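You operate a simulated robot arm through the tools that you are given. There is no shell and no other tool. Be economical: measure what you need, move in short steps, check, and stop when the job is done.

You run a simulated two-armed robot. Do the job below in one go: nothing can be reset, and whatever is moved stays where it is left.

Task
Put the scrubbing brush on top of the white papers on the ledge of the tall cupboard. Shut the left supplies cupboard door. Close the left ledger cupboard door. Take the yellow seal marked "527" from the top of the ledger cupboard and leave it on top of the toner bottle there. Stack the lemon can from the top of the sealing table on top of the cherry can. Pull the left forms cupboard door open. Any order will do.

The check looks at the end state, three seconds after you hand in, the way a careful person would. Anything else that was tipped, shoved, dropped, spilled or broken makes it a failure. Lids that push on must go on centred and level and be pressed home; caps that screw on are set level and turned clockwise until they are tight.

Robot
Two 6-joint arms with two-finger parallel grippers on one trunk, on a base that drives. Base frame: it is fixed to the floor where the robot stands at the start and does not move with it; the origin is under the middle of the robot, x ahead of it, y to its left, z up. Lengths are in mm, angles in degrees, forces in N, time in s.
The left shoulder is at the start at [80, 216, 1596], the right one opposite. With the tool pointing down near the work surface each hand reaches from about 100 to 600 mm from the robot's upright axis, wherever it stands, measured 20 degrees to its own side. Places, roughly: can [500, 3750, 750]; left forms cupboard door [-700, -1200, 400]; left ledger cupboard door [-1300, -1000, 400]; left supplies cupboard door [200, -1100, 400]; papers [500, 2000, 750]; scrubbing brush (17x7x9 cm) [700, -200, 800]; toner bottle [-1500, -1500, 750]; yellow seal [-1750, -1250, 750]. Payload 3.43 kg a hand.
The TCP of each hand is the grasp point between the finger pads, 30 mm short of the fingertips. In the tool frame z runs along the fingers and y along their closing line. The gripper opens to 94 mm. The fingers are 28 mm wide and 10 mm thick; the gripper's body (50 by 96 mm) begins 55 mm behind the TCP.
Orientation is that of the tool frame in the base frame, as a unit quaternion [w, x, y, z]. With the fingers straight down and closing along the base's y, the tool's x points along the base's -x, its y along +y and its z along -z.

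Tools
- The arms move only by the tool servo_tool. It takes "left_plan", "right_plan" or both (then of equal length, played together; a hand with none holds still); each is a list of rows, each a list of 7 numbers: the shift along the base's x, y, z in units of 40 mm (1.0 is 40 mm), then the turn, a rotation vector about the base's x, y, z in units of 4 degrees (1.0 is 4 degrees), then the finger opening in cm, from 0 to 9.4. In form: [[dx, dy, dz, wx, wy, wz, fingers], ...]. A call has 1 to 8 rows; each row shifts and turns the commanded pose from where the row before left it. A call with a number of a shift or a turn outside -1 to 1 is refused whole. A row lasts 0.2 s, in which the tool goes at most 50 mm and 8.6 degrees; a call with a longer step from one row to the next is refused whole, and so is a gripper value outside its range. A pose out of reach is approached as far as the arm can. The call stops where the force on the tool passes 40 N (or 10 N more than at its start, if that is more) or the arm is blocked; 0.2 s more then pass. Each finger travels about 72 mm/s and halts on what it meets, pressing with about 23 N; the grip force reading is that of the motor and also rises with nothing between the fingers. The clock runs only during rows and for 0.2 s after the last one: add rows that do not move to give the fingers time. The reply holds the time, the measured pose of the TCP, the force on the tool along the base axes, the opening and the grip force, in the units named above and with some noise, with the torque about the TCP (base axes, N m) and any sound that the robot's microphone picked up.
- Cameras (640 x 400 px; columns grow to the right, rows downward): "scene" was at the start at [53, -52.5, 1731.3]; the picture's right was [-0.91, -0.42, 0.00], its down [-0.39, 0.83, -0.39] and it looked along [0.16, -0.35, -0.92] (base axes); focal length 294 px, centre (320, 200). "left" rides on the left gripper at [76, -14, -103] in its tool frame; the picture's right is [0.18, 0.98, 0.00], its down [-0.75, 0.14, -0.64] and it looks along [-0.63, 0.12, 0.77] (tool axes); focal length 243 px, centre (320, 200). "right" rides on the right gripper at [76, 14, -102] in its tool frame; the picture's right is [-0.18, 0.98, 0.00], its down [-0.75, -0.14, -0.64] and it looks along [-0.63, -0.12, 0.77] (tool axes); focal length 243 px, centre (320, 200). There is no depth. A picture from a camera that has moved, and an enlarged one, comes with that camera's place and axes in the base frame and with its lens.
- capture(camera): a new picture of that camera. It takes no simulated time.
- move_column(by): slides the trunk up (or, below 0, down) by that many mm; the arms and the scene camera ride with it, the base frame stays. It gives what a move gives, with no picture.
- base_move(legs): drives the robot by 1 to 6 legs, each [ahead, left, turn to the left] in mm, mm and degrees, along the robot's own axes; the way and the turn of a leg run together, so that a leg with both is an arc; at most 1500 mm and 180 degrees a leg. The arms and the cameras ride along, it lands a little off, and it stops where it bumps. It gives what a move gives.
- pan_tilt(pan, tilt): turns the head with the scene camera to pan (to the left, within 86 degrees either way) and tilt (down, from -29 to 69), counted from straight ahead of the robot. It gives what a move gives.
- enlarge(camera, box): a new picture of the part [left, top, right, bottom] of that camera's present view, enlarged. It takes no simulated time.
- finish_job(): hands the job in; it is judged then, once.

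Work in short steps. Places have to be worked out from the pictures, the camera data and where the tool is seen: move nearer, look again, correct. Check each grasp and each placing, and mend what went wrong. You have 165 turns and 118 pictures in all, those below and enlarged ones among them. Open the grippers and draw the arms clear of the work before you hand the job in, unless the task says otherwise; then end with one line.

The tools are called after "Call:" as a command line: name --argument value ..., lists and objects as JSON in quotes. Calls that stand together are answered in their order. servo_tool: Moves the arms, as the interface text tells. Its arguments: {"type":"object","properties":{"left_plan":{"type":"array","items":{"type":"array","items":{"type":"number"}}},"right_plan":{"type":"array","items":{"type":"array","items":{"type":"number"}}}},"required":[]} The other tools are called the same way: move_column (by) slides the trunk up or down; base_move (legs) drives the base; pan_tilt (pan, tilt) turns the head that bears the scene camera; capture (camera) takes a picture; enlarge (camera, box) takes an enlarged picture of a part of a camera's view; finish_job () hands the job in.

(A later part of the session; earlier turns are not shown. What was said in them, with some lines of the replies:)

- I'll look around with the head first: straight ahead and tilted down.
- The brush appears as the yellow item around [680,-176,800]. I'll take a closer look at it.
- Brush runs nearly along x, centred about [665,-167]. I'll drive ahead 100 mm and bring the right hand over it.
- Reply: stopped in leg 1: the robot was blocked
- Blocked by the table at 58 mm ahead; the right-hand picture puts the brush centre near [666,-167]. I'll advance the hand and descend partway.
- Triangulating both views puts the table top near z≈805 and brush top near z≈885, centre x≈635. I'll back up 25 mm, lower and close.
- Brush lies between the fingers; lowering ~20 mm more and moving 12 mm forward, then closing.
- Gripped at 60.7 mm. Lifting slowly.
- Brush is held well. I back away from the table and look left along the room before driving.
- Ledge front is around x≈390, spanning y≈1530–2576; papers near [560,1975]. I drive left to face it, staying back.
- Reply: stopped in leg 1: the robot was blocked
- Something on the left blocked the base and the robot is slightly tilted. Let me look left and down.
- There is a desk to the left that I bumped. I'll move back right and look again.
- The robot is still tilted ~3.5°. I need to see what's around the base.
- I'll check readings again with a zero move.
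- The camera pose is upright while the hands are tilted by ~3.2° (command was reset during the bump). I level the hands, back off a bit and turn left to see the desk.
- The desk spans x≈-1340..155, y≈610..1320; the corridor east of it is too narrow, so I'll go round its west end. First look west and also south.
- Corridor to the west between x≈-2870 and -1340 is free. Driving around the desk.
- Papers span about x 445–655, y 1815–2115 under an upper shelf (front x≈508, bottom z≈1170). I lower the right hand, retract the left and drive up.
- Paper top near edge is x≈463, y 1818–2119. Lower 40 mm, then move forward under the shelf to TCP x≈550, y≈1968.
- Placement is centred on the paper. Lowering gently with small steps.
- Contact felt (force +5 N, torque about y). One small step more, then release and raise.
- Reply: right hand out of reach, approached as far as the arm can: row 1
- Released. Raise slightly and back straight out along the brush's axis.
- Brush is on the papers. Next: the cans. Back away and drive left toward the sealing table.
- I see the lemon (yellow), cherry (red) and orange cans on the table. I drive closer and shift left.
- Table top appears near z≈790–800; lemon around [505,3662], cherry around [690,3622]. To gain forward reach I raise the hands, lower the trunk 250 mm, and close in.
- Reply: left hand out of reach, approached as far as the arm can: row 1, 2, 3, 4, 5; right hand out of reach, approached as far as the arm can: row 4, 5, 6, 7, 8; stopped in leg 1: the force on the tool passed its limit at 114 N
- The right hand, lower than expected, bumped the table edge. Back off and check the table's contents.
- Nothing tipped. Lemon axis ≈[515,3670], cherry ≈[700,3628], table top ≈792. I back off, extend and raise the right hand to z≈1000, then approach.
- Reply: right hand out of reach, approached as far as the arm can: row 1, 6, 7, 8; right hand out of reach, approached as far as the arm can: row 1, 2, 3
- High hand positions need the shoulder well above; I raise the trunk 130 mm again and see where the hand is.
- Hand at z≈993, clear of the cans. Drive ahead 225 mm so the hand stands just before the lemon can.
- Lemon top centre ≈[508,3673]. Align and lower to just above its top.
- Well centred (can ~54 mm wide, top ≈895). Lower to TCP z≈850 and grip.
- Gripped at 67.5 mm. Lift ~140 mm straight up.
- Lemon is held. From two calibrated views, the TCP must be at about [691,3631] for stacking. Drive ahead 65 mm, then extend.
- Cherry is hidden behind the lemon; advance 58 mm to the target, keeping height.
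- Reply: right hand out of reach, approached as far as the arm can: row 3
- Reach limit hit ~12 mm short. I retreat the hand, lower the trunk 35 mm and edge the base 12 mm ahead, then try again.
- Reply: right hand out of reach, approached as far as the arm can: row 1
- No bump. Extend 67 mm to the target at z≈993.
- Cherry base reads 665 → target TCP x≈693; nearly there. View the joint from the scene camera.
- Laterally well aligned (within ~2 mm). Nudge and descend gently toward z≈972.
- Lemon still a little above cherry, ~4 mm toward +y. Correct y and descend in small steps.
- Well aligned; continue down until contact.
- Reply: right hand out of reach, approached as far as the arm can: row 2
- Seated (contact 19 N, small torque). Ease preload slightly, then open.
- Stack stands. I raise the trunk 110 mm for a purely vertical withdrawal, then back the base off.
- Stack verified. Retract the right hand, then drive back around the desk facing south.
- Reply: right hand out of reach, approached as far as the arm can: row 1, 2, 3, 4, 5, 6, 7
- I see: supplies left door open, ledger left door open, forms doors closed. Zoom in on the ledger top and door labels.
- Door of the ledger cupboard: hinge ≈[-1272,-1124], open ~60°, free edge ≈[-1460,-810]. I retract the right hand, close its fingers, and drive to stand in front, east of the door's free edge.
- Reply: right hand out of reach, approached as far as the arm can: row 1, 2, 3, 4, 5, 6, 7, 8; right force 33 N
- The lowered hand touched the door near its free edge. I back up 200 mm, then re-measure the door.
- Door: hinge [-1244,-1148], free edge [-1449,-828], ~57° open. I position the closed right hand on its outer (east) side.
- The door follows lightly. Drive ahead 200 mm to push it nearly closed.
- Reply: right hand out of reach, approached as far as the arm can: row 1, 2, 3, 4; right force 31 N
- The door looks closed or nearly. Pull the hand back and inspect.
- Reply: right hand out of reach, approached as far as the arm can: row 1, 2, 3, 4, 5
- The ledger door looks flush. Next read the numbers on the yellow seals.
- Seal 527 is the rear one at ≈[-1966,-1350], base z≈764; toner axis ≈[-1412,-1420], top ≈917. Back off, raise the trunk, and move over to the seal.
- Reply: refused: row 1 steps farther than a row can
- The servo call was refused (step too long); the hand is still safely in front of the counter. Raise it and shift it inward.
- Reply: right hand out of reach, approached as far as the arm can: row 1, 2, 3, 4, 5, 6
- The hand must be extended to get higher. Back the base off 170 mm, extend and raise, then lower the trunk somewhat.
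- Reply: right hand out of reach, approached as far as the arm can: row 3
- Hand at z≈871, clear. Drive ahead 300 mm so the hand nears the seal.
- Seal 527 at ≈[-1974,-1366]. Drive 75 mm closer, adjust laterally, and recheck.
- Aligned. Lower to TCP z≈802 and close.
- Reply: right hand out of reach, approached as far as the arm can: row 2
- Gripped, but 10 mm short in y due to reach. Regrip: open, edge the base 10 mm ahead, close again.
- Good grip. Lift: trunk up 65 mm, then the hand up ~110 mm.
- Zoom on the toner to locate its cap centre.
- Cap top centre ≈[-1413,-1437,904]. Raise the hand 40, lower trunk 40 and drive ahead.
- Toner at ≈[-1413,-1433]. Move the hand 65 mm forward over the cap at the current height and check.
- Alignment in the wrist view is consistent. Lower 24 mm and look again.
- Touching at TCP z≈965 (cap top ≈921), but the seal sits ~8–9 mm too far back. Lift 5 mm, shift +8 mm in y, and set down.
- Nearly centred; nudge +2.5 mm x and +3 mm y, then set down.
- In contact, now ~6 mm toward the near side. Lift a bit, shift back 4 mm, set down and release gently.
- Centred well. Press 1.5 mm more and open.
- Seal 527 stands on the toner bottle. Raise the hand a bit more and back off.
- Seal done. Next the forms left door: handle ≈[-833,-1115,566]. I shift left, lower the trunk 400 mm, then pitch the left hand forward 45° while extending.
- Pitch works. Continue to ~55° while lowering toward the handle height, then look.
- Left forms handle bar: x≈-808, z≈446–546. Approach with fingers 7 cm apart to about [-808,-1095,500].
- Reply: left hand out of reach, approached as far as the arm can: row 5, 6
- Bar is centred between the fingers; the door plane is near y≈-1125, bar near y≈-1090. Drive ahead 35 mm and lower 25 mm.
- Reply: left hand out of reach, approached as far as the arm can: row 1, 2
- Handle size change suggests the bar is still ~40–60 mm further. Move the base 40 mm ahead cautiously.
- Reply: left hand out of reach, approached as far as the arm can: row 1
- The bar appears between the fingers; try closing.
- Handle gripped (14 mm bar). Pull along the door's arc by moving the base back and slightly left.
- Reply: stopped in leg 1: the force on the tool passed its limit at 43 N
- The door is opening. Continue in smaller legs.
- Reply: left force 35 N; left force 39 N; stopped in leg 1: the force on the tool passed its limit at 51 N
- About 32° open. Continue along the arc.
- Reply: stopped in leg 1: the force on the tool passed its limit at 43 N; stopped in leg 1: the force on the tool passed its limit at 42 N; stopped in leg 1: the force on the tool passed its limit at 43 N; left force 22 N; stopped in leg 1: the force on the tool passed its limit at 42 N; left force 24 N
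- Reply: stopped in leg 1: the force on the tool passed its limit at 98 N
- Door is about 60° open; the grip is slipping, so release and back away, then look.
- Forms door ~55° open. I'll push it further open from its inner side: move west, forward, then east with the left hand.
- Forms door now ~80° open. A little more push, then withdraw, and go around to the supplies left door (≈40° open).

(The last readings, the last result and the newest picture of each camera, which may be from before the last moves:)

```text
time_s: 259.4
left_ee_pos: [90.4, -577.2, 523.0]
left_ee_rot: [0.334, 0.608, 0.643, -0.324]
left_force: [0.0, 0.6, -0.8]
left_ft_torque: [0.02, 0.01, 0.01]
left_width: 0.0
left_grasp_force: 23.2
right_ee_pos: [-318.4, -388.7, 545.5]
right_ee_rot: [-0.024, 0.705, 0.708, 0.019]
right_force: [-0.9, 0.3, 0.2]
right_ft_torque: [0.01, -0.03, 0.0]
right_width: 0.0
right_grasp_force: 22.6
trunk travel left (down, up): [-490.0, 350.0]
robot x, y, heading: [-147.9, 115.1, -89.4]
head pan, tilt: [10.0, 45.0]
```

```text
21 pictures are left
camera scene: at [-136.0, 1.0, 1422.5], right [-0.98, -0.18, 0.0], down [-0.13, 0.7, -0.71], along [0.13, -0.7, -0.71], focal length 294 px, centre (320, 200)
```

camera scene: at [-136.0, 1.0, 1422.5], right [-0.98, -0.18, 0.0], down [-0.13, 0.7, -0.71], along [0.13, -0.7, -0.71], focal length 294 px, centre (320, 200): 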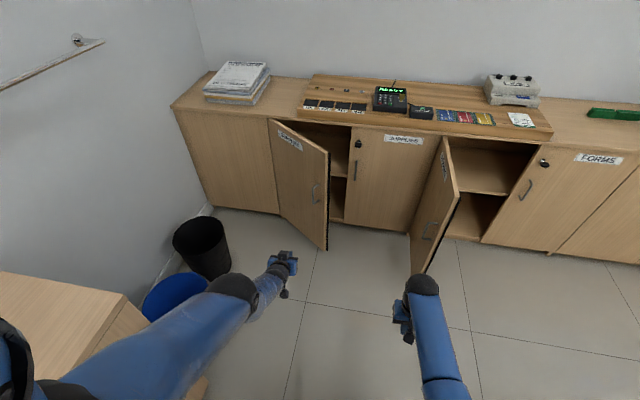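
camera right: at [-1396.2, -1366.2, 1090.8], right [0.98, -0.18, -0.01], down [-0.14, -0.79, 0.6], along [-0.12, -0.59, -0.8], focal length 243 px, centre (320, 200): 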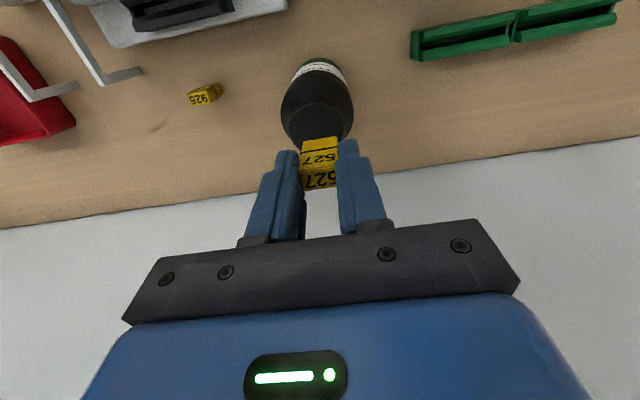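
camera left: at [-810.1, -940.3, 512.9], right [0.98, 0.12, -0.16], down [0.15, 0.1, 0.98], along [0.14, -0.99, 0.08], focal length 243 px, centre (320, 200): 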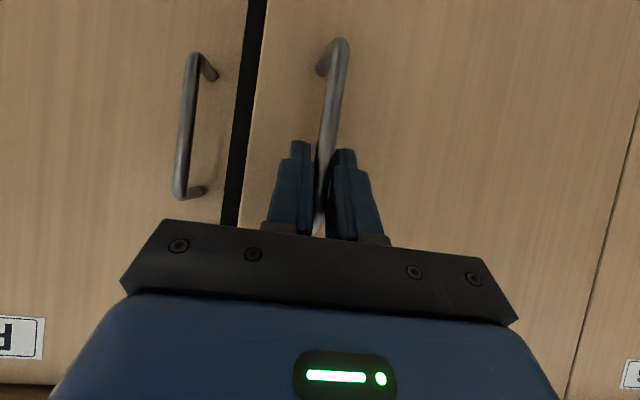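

Forms door is wide open. For supplies: face at x≈90 starts near y≈-1000. Drive ahead to push it shut with the left fingertips.

Call:
base_move --legs '[[400, 0, 0]]'

Call:
base_move --legs '[[90, 0, 0]]'

Call:
capture --camera "scene"

```text
time_s: 261.9
left_ee_pos: [109.0, -977.6, 522.1]
left_ee_rot: [0.337, 0.603, 0.648, -0.321]
left_force: [0.6, -0.2, -1.1]
left_ft_torque: [0.0, -0.01, -0.01]
left_width: 0.0
left_grasp_force: 23.3
right_ee_pos: [-303.5, -795.6, 545.4]
right_ee_rot: [-0.024, 0.699, 0.714, 0.019]
right_force: [-0.1, 0.0, -0.4]
right_ft_torque: [0.01, -0.01, 0.01]
right_width: 0.1
right_grasp_force: 22.8
trunk travel left (down, up): [-490.0, 350.0]
robot x, y, heading: [-139.4, -293.5, -88.5]
head pan, tilt: [10.0, 45.0]
```

```text
time_s: 263.0
left_ee_pos: [112.7, -1066.1, 522.1]
left_ee_rot: [0.336, 0.603, 0.649, -0.32]
left_force: [-0.9, -0.8, 0.6]
left_ft_torque: [0.0, 0.0, -0.01]
left_width: 0.1
left_grasp_force: 23.5
right_ee_pos: [-300.9, -884.3, 545.8]
right_ee_rot: [-0.025, 0.699, 0.715, 0.019]
right_force: [1.3, 0.2, -0.1]
right_ft_torque: [0.01, 0.03, 0.0]
right_width: 0.0
right_grasp_force: 23.3
trunk travel left (down, up): [-490.0, 350.0]
robot x, y, heading: [-138.7, -380.2, -88.5]
head pan, tilt: [10.0, 45.0]
```

```text
20 pictures are left
camera scene: at [-124.8, -492.7, 1422.5], right [-0.98, -0.2, 0.0], down [-0.14, 0.69, -0.71], along [0.14, -0.69, -0.71], focal length 294 px, centre (320, 200)
```

scene: 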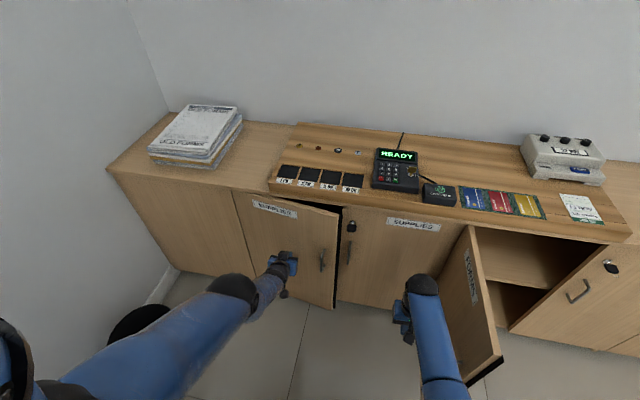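

Nearly shut. Push 45 mm more.

Call:
base_move --legs '[[45, 0, 0]]'

Call:
servo_tool --left_plan '[[0, -0.2, 0, 0, 0, 0, 0], [0, -0.2, 0, 0, 0, 0, 0], [0, -0.2, 0, 0, 0, 0, 0]]'

Call:
capture --camera "scene"

```text
time_s: 263.9
left_ee_pos: [111.5, -1111.5, 524.1]
left_ee_rot: [0.337, 0.603, 0.649, -0.32]
left_force: [-0.7, 0.3, 0.2]
left_ft_torque: [0.02, -0.01, 0.0]
left_width: 0.1
left_grasp_force: 23.1
right_ee_pos: [-298.7, -928.3, 546.8]
right_ee_rot: [-0.024, 0.699, 0.715, 0.019]
right_force: [-0.3, 0.2, -0.1]
right_ft_torque: [0.01, 0.0, 0.04]
right_width: 0.1
right_grasp_force: 23.2
trunk travel left (down, up): [-490.0, 350.0]
robot x, y, heading: [-140.0, -426.7, -88.5]
head pan, tilt: [10.0, 45.0]
```

```text
time_s: 264.7
left_ee_pos: [107.7, -1126.4, 535.6]
left_ee_rot: [0.337, 0.602, 0.65, -0.319]
left_force: [-0.1, 0.0, 0.1]
left_ft_torque: [0.0, -0.01, 0.0]
left_width: 0.0
left_grasp_force: 23.3
left hand out of reach, approached as far as the arm can: row 1, 2, 3
right_ee_pos: [-299.4, -930.1, 544.9]
right_ee_rot: [-0.025, 0.699, 0.715, 0.02]
right_force: [0.5, 0.4, 0.0]
right_ft_torque: [-0.02, 0.01, 0.01]
right_width: 0.3
right_grasp_force: 23.5
trunk travel left (down, up): [-490.0, 350.0]
robot x, y, heading: [-137.1, -425.7, -88.1]
head pan, tilt: [10.0, 45.0]
```

```text
19 pictures are left
camera scene: at [-123.7, -538.3, 1422.4], right [-0.98, -0.2, 0.0], down [-0.14, 0.69, -0.71], along [0.14, -0.69, -0.71], focal length 294 px, centre (320, 200)
```

scene: 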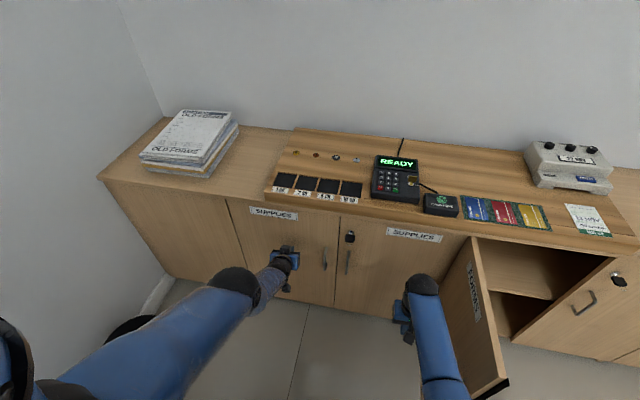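

Almost flush, no resistance yet. Advance 25 mm more.

Call:
base_move --legs '[[25, 0, 0]]'

Call:
enlarge --camera "scene" --box '[200, 180, 440, 330]'

```text
time_s: 265.6
left_ee_pos: [109.2, -1134.5, 524.4]
left_ee_rot: [0.33, 0.606, 0.653, -0.313]
left_force: [-0.3, 8.8, 5.6]
left_ft_torque: [-0.08, 0.03, 0.0]
left_width: 0.2
left_grasp_force: 22.9
right_ee_pos: [-297.6, -950.2, 544.3]
right_ee_rot: [-0.024, 0.698, 0.715, 0.019]
right_force: [0.0, 0.1, -0.6]
right_ft_torque: [0.01, 0.0, 0.0]
right_width: 0.0
right_grasp_force: 22.8
trunk travel left (down, up): [-490.0, 350.0]
robot x, y, heading: [-138.0, -453.2, -88.2]
head pan, tilt: [10.0, 45.0]
stopped in leg 1: the force on the tool passed its limit at 121 N (the readings are from after the stop); the commanded pose is now the measured one
```

```text
2.67 times, centred on (320, 255) of scene
camera zoom: at [-123.5, -557.1, 1422.3], right [-0.98, -0.2, 0.0], down [-0.14, 0.69, -0.71], along [0.14, -0.69, -0.71], focal length 785 px, centre (320, 53)
```

zoom: 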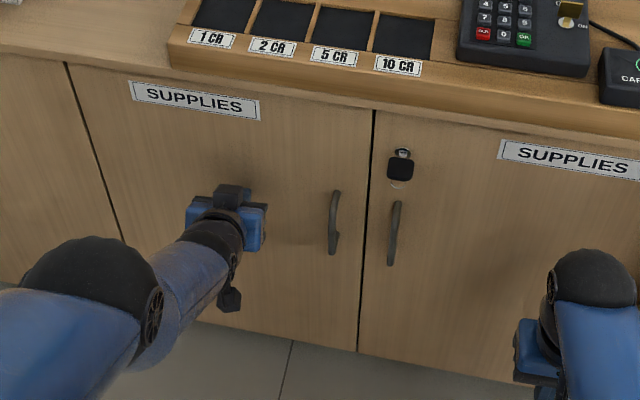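

Supplies door is fully shut (hard stop, flush). Back off and inspect the ledger door, forms door and seal.

Call:
base_move --legs '[[-450, 0, 0], [0, -1000, 0]]'

Call:
pan_tilt --pan -5 --tilt 30

Call:
capture --camera "scene"

```text
time_s: 273.3
left_ee_pos: [-907.8, -724.2, 525.1]
left_ee_rot: [0.336, 0.591, 0.668, -0.304]
left_force: [0.3, 0.4, 0.6]
left_ft_torque: [0.04, 0.04, 0.01]
left_width: 0.0
left_grasp_force: 22.8
right_ee_pos: [-1322.4, -557.4, 545.4]
right_ee_rot: [-0.025, 0.681, 0.732, 0.018]
right_force: [-0.2, 0.8, 0.6]
right_ft_torque: [0.03, 0.01, 0.0]
right_width: 0.0
right_grasp_force: 23.3
trunk travel left (down, up): [-490.0, 350.0]
robot x, y, heading: [-1187.4, -48.0, -85.7]
head pan, tilt: [10.0, 45.0]
```

```text
time_s: 274.1
left_ee_pos: [-906.3, -722.7, 525.1]
left_ee_rot: [0.337, 0.591, 0.667, -0.305]
left_force: [0.8, -0.8, -0.1]
left_ft_torque: [-0.01, -0.01, 0.0]
left_width: 0.0
left_grasp_force: 23.3
right_ee_pos: [-1321.4, -557.3, 544.5]
right_ee_rot: [-0.025, 0.681, 0.732, 0.019]
right_force: [0.9, 0.1, 0.1]
right_ft_torque: [0.02, 0.01, 0.01]
right_width: 0.0
right_grasp_force: 23.2
trunk travel left (down, up): [-490.0, 350.0]
robot x, y, heading: [-1185.3, -51.0, -85.6]
head pan, tilt: [-5.0, 30.0]
```

```text
17 pictures are left
camera scene: at [-1186.9, -169.6, 1445.0], right [-1.0, 0.01, 0.0], down [0.01, 0.5, -0.87], along [-0.01, -0.87, -0.5], focal length 294 px, centre (320, 200)
```

scene: 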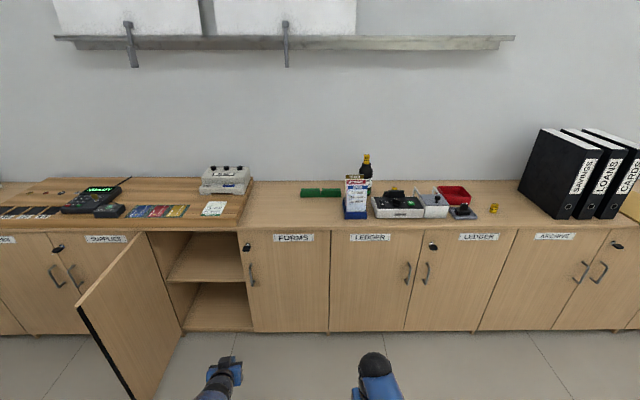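

Zoom on the ledger doors to check flushness.

Call:
enlarge --camera "scene" --box '[320, 215, 480, 335]'

Call:
enlarge --camera "scene" --box '[290, 140, 450, 240]'

```text
3.33 times, centred on (400, 275) of scene
camera zoom: at [-1186.9, -169.6, 1445.0], right [-1.0, 0.01, 0.0], down [0.01, 0.5, -0.87], along [-0.01, -0.87, -0.5], focal length 981 px, centre (53, -50)
```

zoom: 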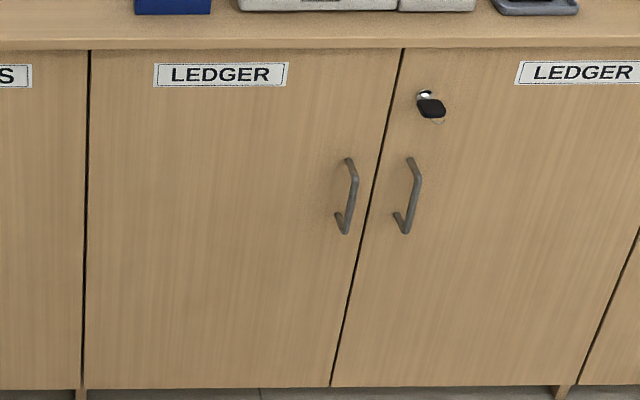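

```text
4.00 times, centred on (370, 190) of scene
camera zoom: at [-1186.9, -169.6, 1445.0], right [-1.0, 0.01, 0.0], down [0.01, 0.5, -0.87], along [-0.01, -0.87, -0.5], focal length 1178 px, centre (120, 240)
```

zoom: 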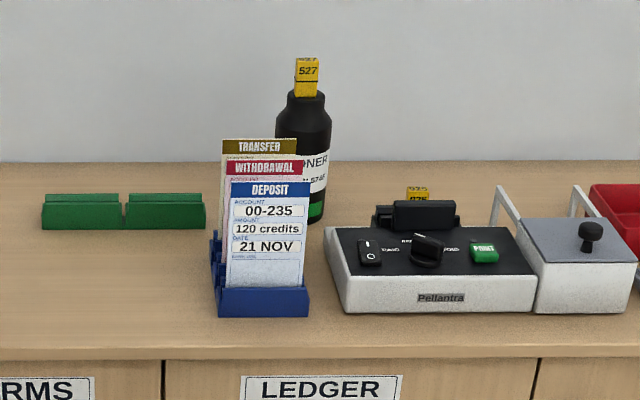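

Ledger door looks flush, seal stands well. As a safety check, press the ledger left door with the left fingertips: reposition there.

Call:
base_move --legs '[[0, 0, -4.3], [0, -560, 0], [370, 0, 0]]'

Call:
capture --camera "left"

```text
time_s: 279.7
left_ee_pos: [-1510.4, -1105.7, 524.5]
left_ee_rot: [0.324, 0.615, 0.644, -0.318]
left_force: [-0.4, 0.1, -0.7]
left_ft_torque: [0.03, -0.01, 0.01]
left_width: 0.0
left_grasp_force: 22.6
right_ee_pos: [-1913.5, -907.6, 545.2]
right_ee_rot: [-0.025, 0.708, 0.706, 0.019]
right_force: [-0.2, 0.3, -0.7]
right_ft_torque: [0.0, -0.03, 0.01]
right_width: 0.0
right_grasp_force: 23.4
trunk travel left (down, up): [-490.0, 350.0]
robot x, y, heading: [-1741.6, -410.9, -89.9]
head pan, tilt: [-5.0, 30.0]
```

```text
14 pictures are left
camera left: at [-1529.9, -976.1, 523.3], right [0.98, 0.15, -0.16], down [0.15, 0.08, 0.99], along [0.16, -0.99, 0.06], focal length 243 px, centre (320, 200)
```

left: 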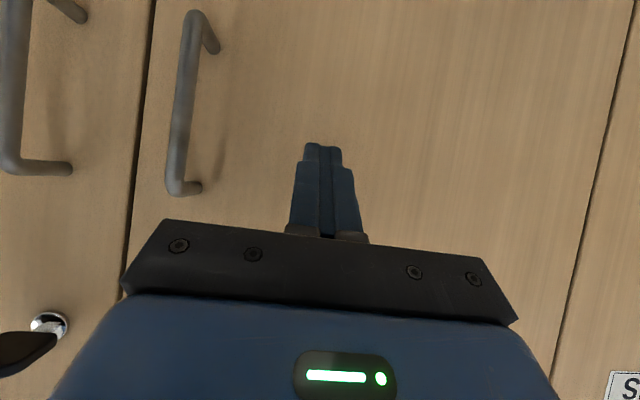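

Flush in close view too. Advance gently to feel for a stop.

Call:
base_move --legs '[[22, 0, 0]]'

Call:
base_move --legs '[[12, 0, 0]]'

```text
time_s: 280.5
left_ee_pos: [-1512.0, -1124.8, 526.2]
left_ee_rot: [0.326, 0.615, 0.644, -0.318]
left_force: [0.0, -0.2, 0.3]
left_ft_torque: [0.01, -0.04, -0.02]
left_width: 0.2
left_grasp_force: 23.0
right_ee_pos: [-1912.4, -928.9, 547.2]
right_ee_rot: [-0.024, 0.708, 0.706, 0.019]
right_force: [0.2, 0.2, 0.7]
right_ft_torque: [0.0, 0.01, 0.0]
right_width: 0.4
right_grasp_force: 22.9
trunk travel left (down, up): [-490.0, 350.0]
robot x, y, heading: [-1739.1, -434.9, -89.9]
head pan, tilt: [-5.0, 30.0]
```

```text
time_s: 281.2
left_ee_pos: [-1511.7, -1134.6, 523.5]
left_ee_rot: [0.324, 0.615, 0.645, -0.316]
left_force: [-0.3, 24.2, 4.4]
left_ft_torque: [0.02, -0.11, -0.01]
left_width: 0.1
left_grasp_force: 22.7
right_ee_pos: [-1912.1, -939.6, 545.7]
right_ee_rot: [-0.024, 0.707, 0.707, 0.019]
right_force: [0.0, -0.3, 0.4]
right_ft_torque: [-0.01, 0.0, 0.0]
right_width: 0.2
right_grasp_force: 23.6
trunk travel left (down, up): [-490.0, 350.0]
robot x, y, heading: [-1739.2, -447.0, -89.8]
head pan, tilt: [-5.0, 30.0]
```

The stop at y≈-1135 matches the supplies door: the ledger door is fully closed. Back off, open the grippers and take a last look.

Call:
base_move --legs '[[-450, 0, 0]]'

Call:
servo_tool --left_plan '[[0, 0, 0, 0, 0, 0, 4], [0, 0, 0, 0, 0, 0, 8], [0, 0, 0, 0, 0, 0, 8]]' --right_plan '[[0, 0, 0, 0, 0, 0, 4], [0, 0, 0, 0, 0, 0, 8], [0, 0, 0, 0, 0, 0, 8]]'

Call:
pan_tilt --pan 25 --tilt 30

Call:
capture --camera "scene"

```text
time_s: 283.9
left_ee_pos: [-1504.6, -695.1, 522.7]
left_ee_rot: [0.326, 0.611, 0.65, -0.313]
left_force: [1.3, 0.3, 0.8]
left_ft_torque: [0.01, 0.0, 0.02]
left_width: 0.1
left_grasp_force: 22.8
right_ee_pos: [-1910.2, -507.5, 544.6]
right_ee_rot: [-0.025, 0.703, 0.711, 0.02]
right_force: [0.3, 0.1, 0.6]
right_ft_torque: [-0.02, 0.02, -0.07]
right_width: 0.1
right_grasp_force: 23.1
trunk travel left (down, up): [-490.0, 350.0]
robot x, y, heading: [-1747.5, -9.5, -89.0]
head pan, tilt: [-5.0, 30.0]
```

```text
time_s: 284.7
left_ee_pos: [-1505.1, -696.5, 523.0]
left_ee_rot: [0.325, 0.612, 0.65, -0.313]
left_force: [-0.3, 0.1, -0.1]
left_ft_torque: [-0.02, -0.01, 0.0]
left_width: 80.0
left_grasp_force: 0.1
right_ee_pos: [-1909.4, -507.7, 545.4]
right_ee_rot: [-0.025, 0.702, 0.711, 0.02]
right_force: [0.0, 0.7, -0.4]
right_ft_torque: [-0.01, -0.02, -0.02]
right_width: 80.1
right_grasp_force: 0.0
trunk travel left (down, up): [-490.0, 350.0]
robot x, y, heading: [-1745.8, -7.6, -88.9]
head pan, tilt: [-5.0, 30.0]
```

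```text
time_s: 285.6
left_ee_pos: [-1505.5, -695.1, 523.1]
left_ee_rot: [0.325, 0.611, 0.65, -0.313]
left_force: [-1.0, 0.6, 0.2]
left_ft_torque: [0.01, 0.0, -0.01]
left_width: 80.0
left_grasp_force: 0.0
right_ee_pos: [-1909.3, -507.4, 544.7]
right_ee_rot: [-0.024, 0.703, 0.711, 0.02]
right_force: [-0.3, 0.2, -0.3]
right_ft_torque: [0.03, 0.0, 0.0]
right_width: 79.9
right_grasp_force: 0.0
trunk travel left (down, up): [-490.0, 350.0]
robot x, y, heading: [-1745.7, -7.0, -89.0]
head pan, tilt: [25.0, 30.0]
```

```text
13 pictures are left
camera scene: at [-1706.7, -118.9, 1445.1], right [-0.9, -0.44, 0.0], down [-0.22, 0.45, -0.87], along [0.38, -0.78, -0.5], focal length 294 px, centre (320, 200)
```

scene: 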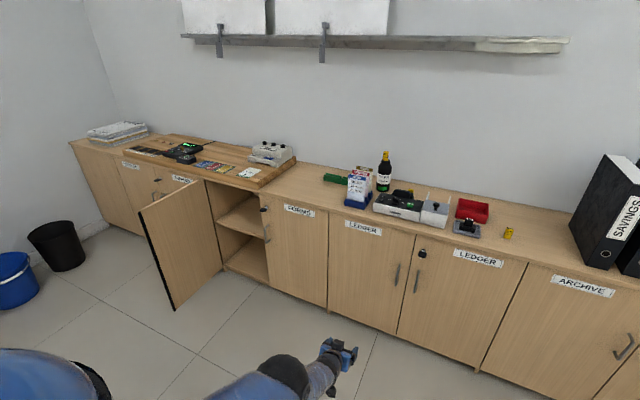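

All goals are visible in their end state: doors, seal, cans and brush are done, and the arms are clear. Handing in.

Call:
finish_job

```text
The job is handed in.
```

All six tasks are done and handed in, but I bumped two pieces of furniture along the way. The base hit the stamp desk hard enough to tilt the robot, and the right hand hit the sealing table's edge with about 114 N. I saw nothing tipped or displaced after either bump.
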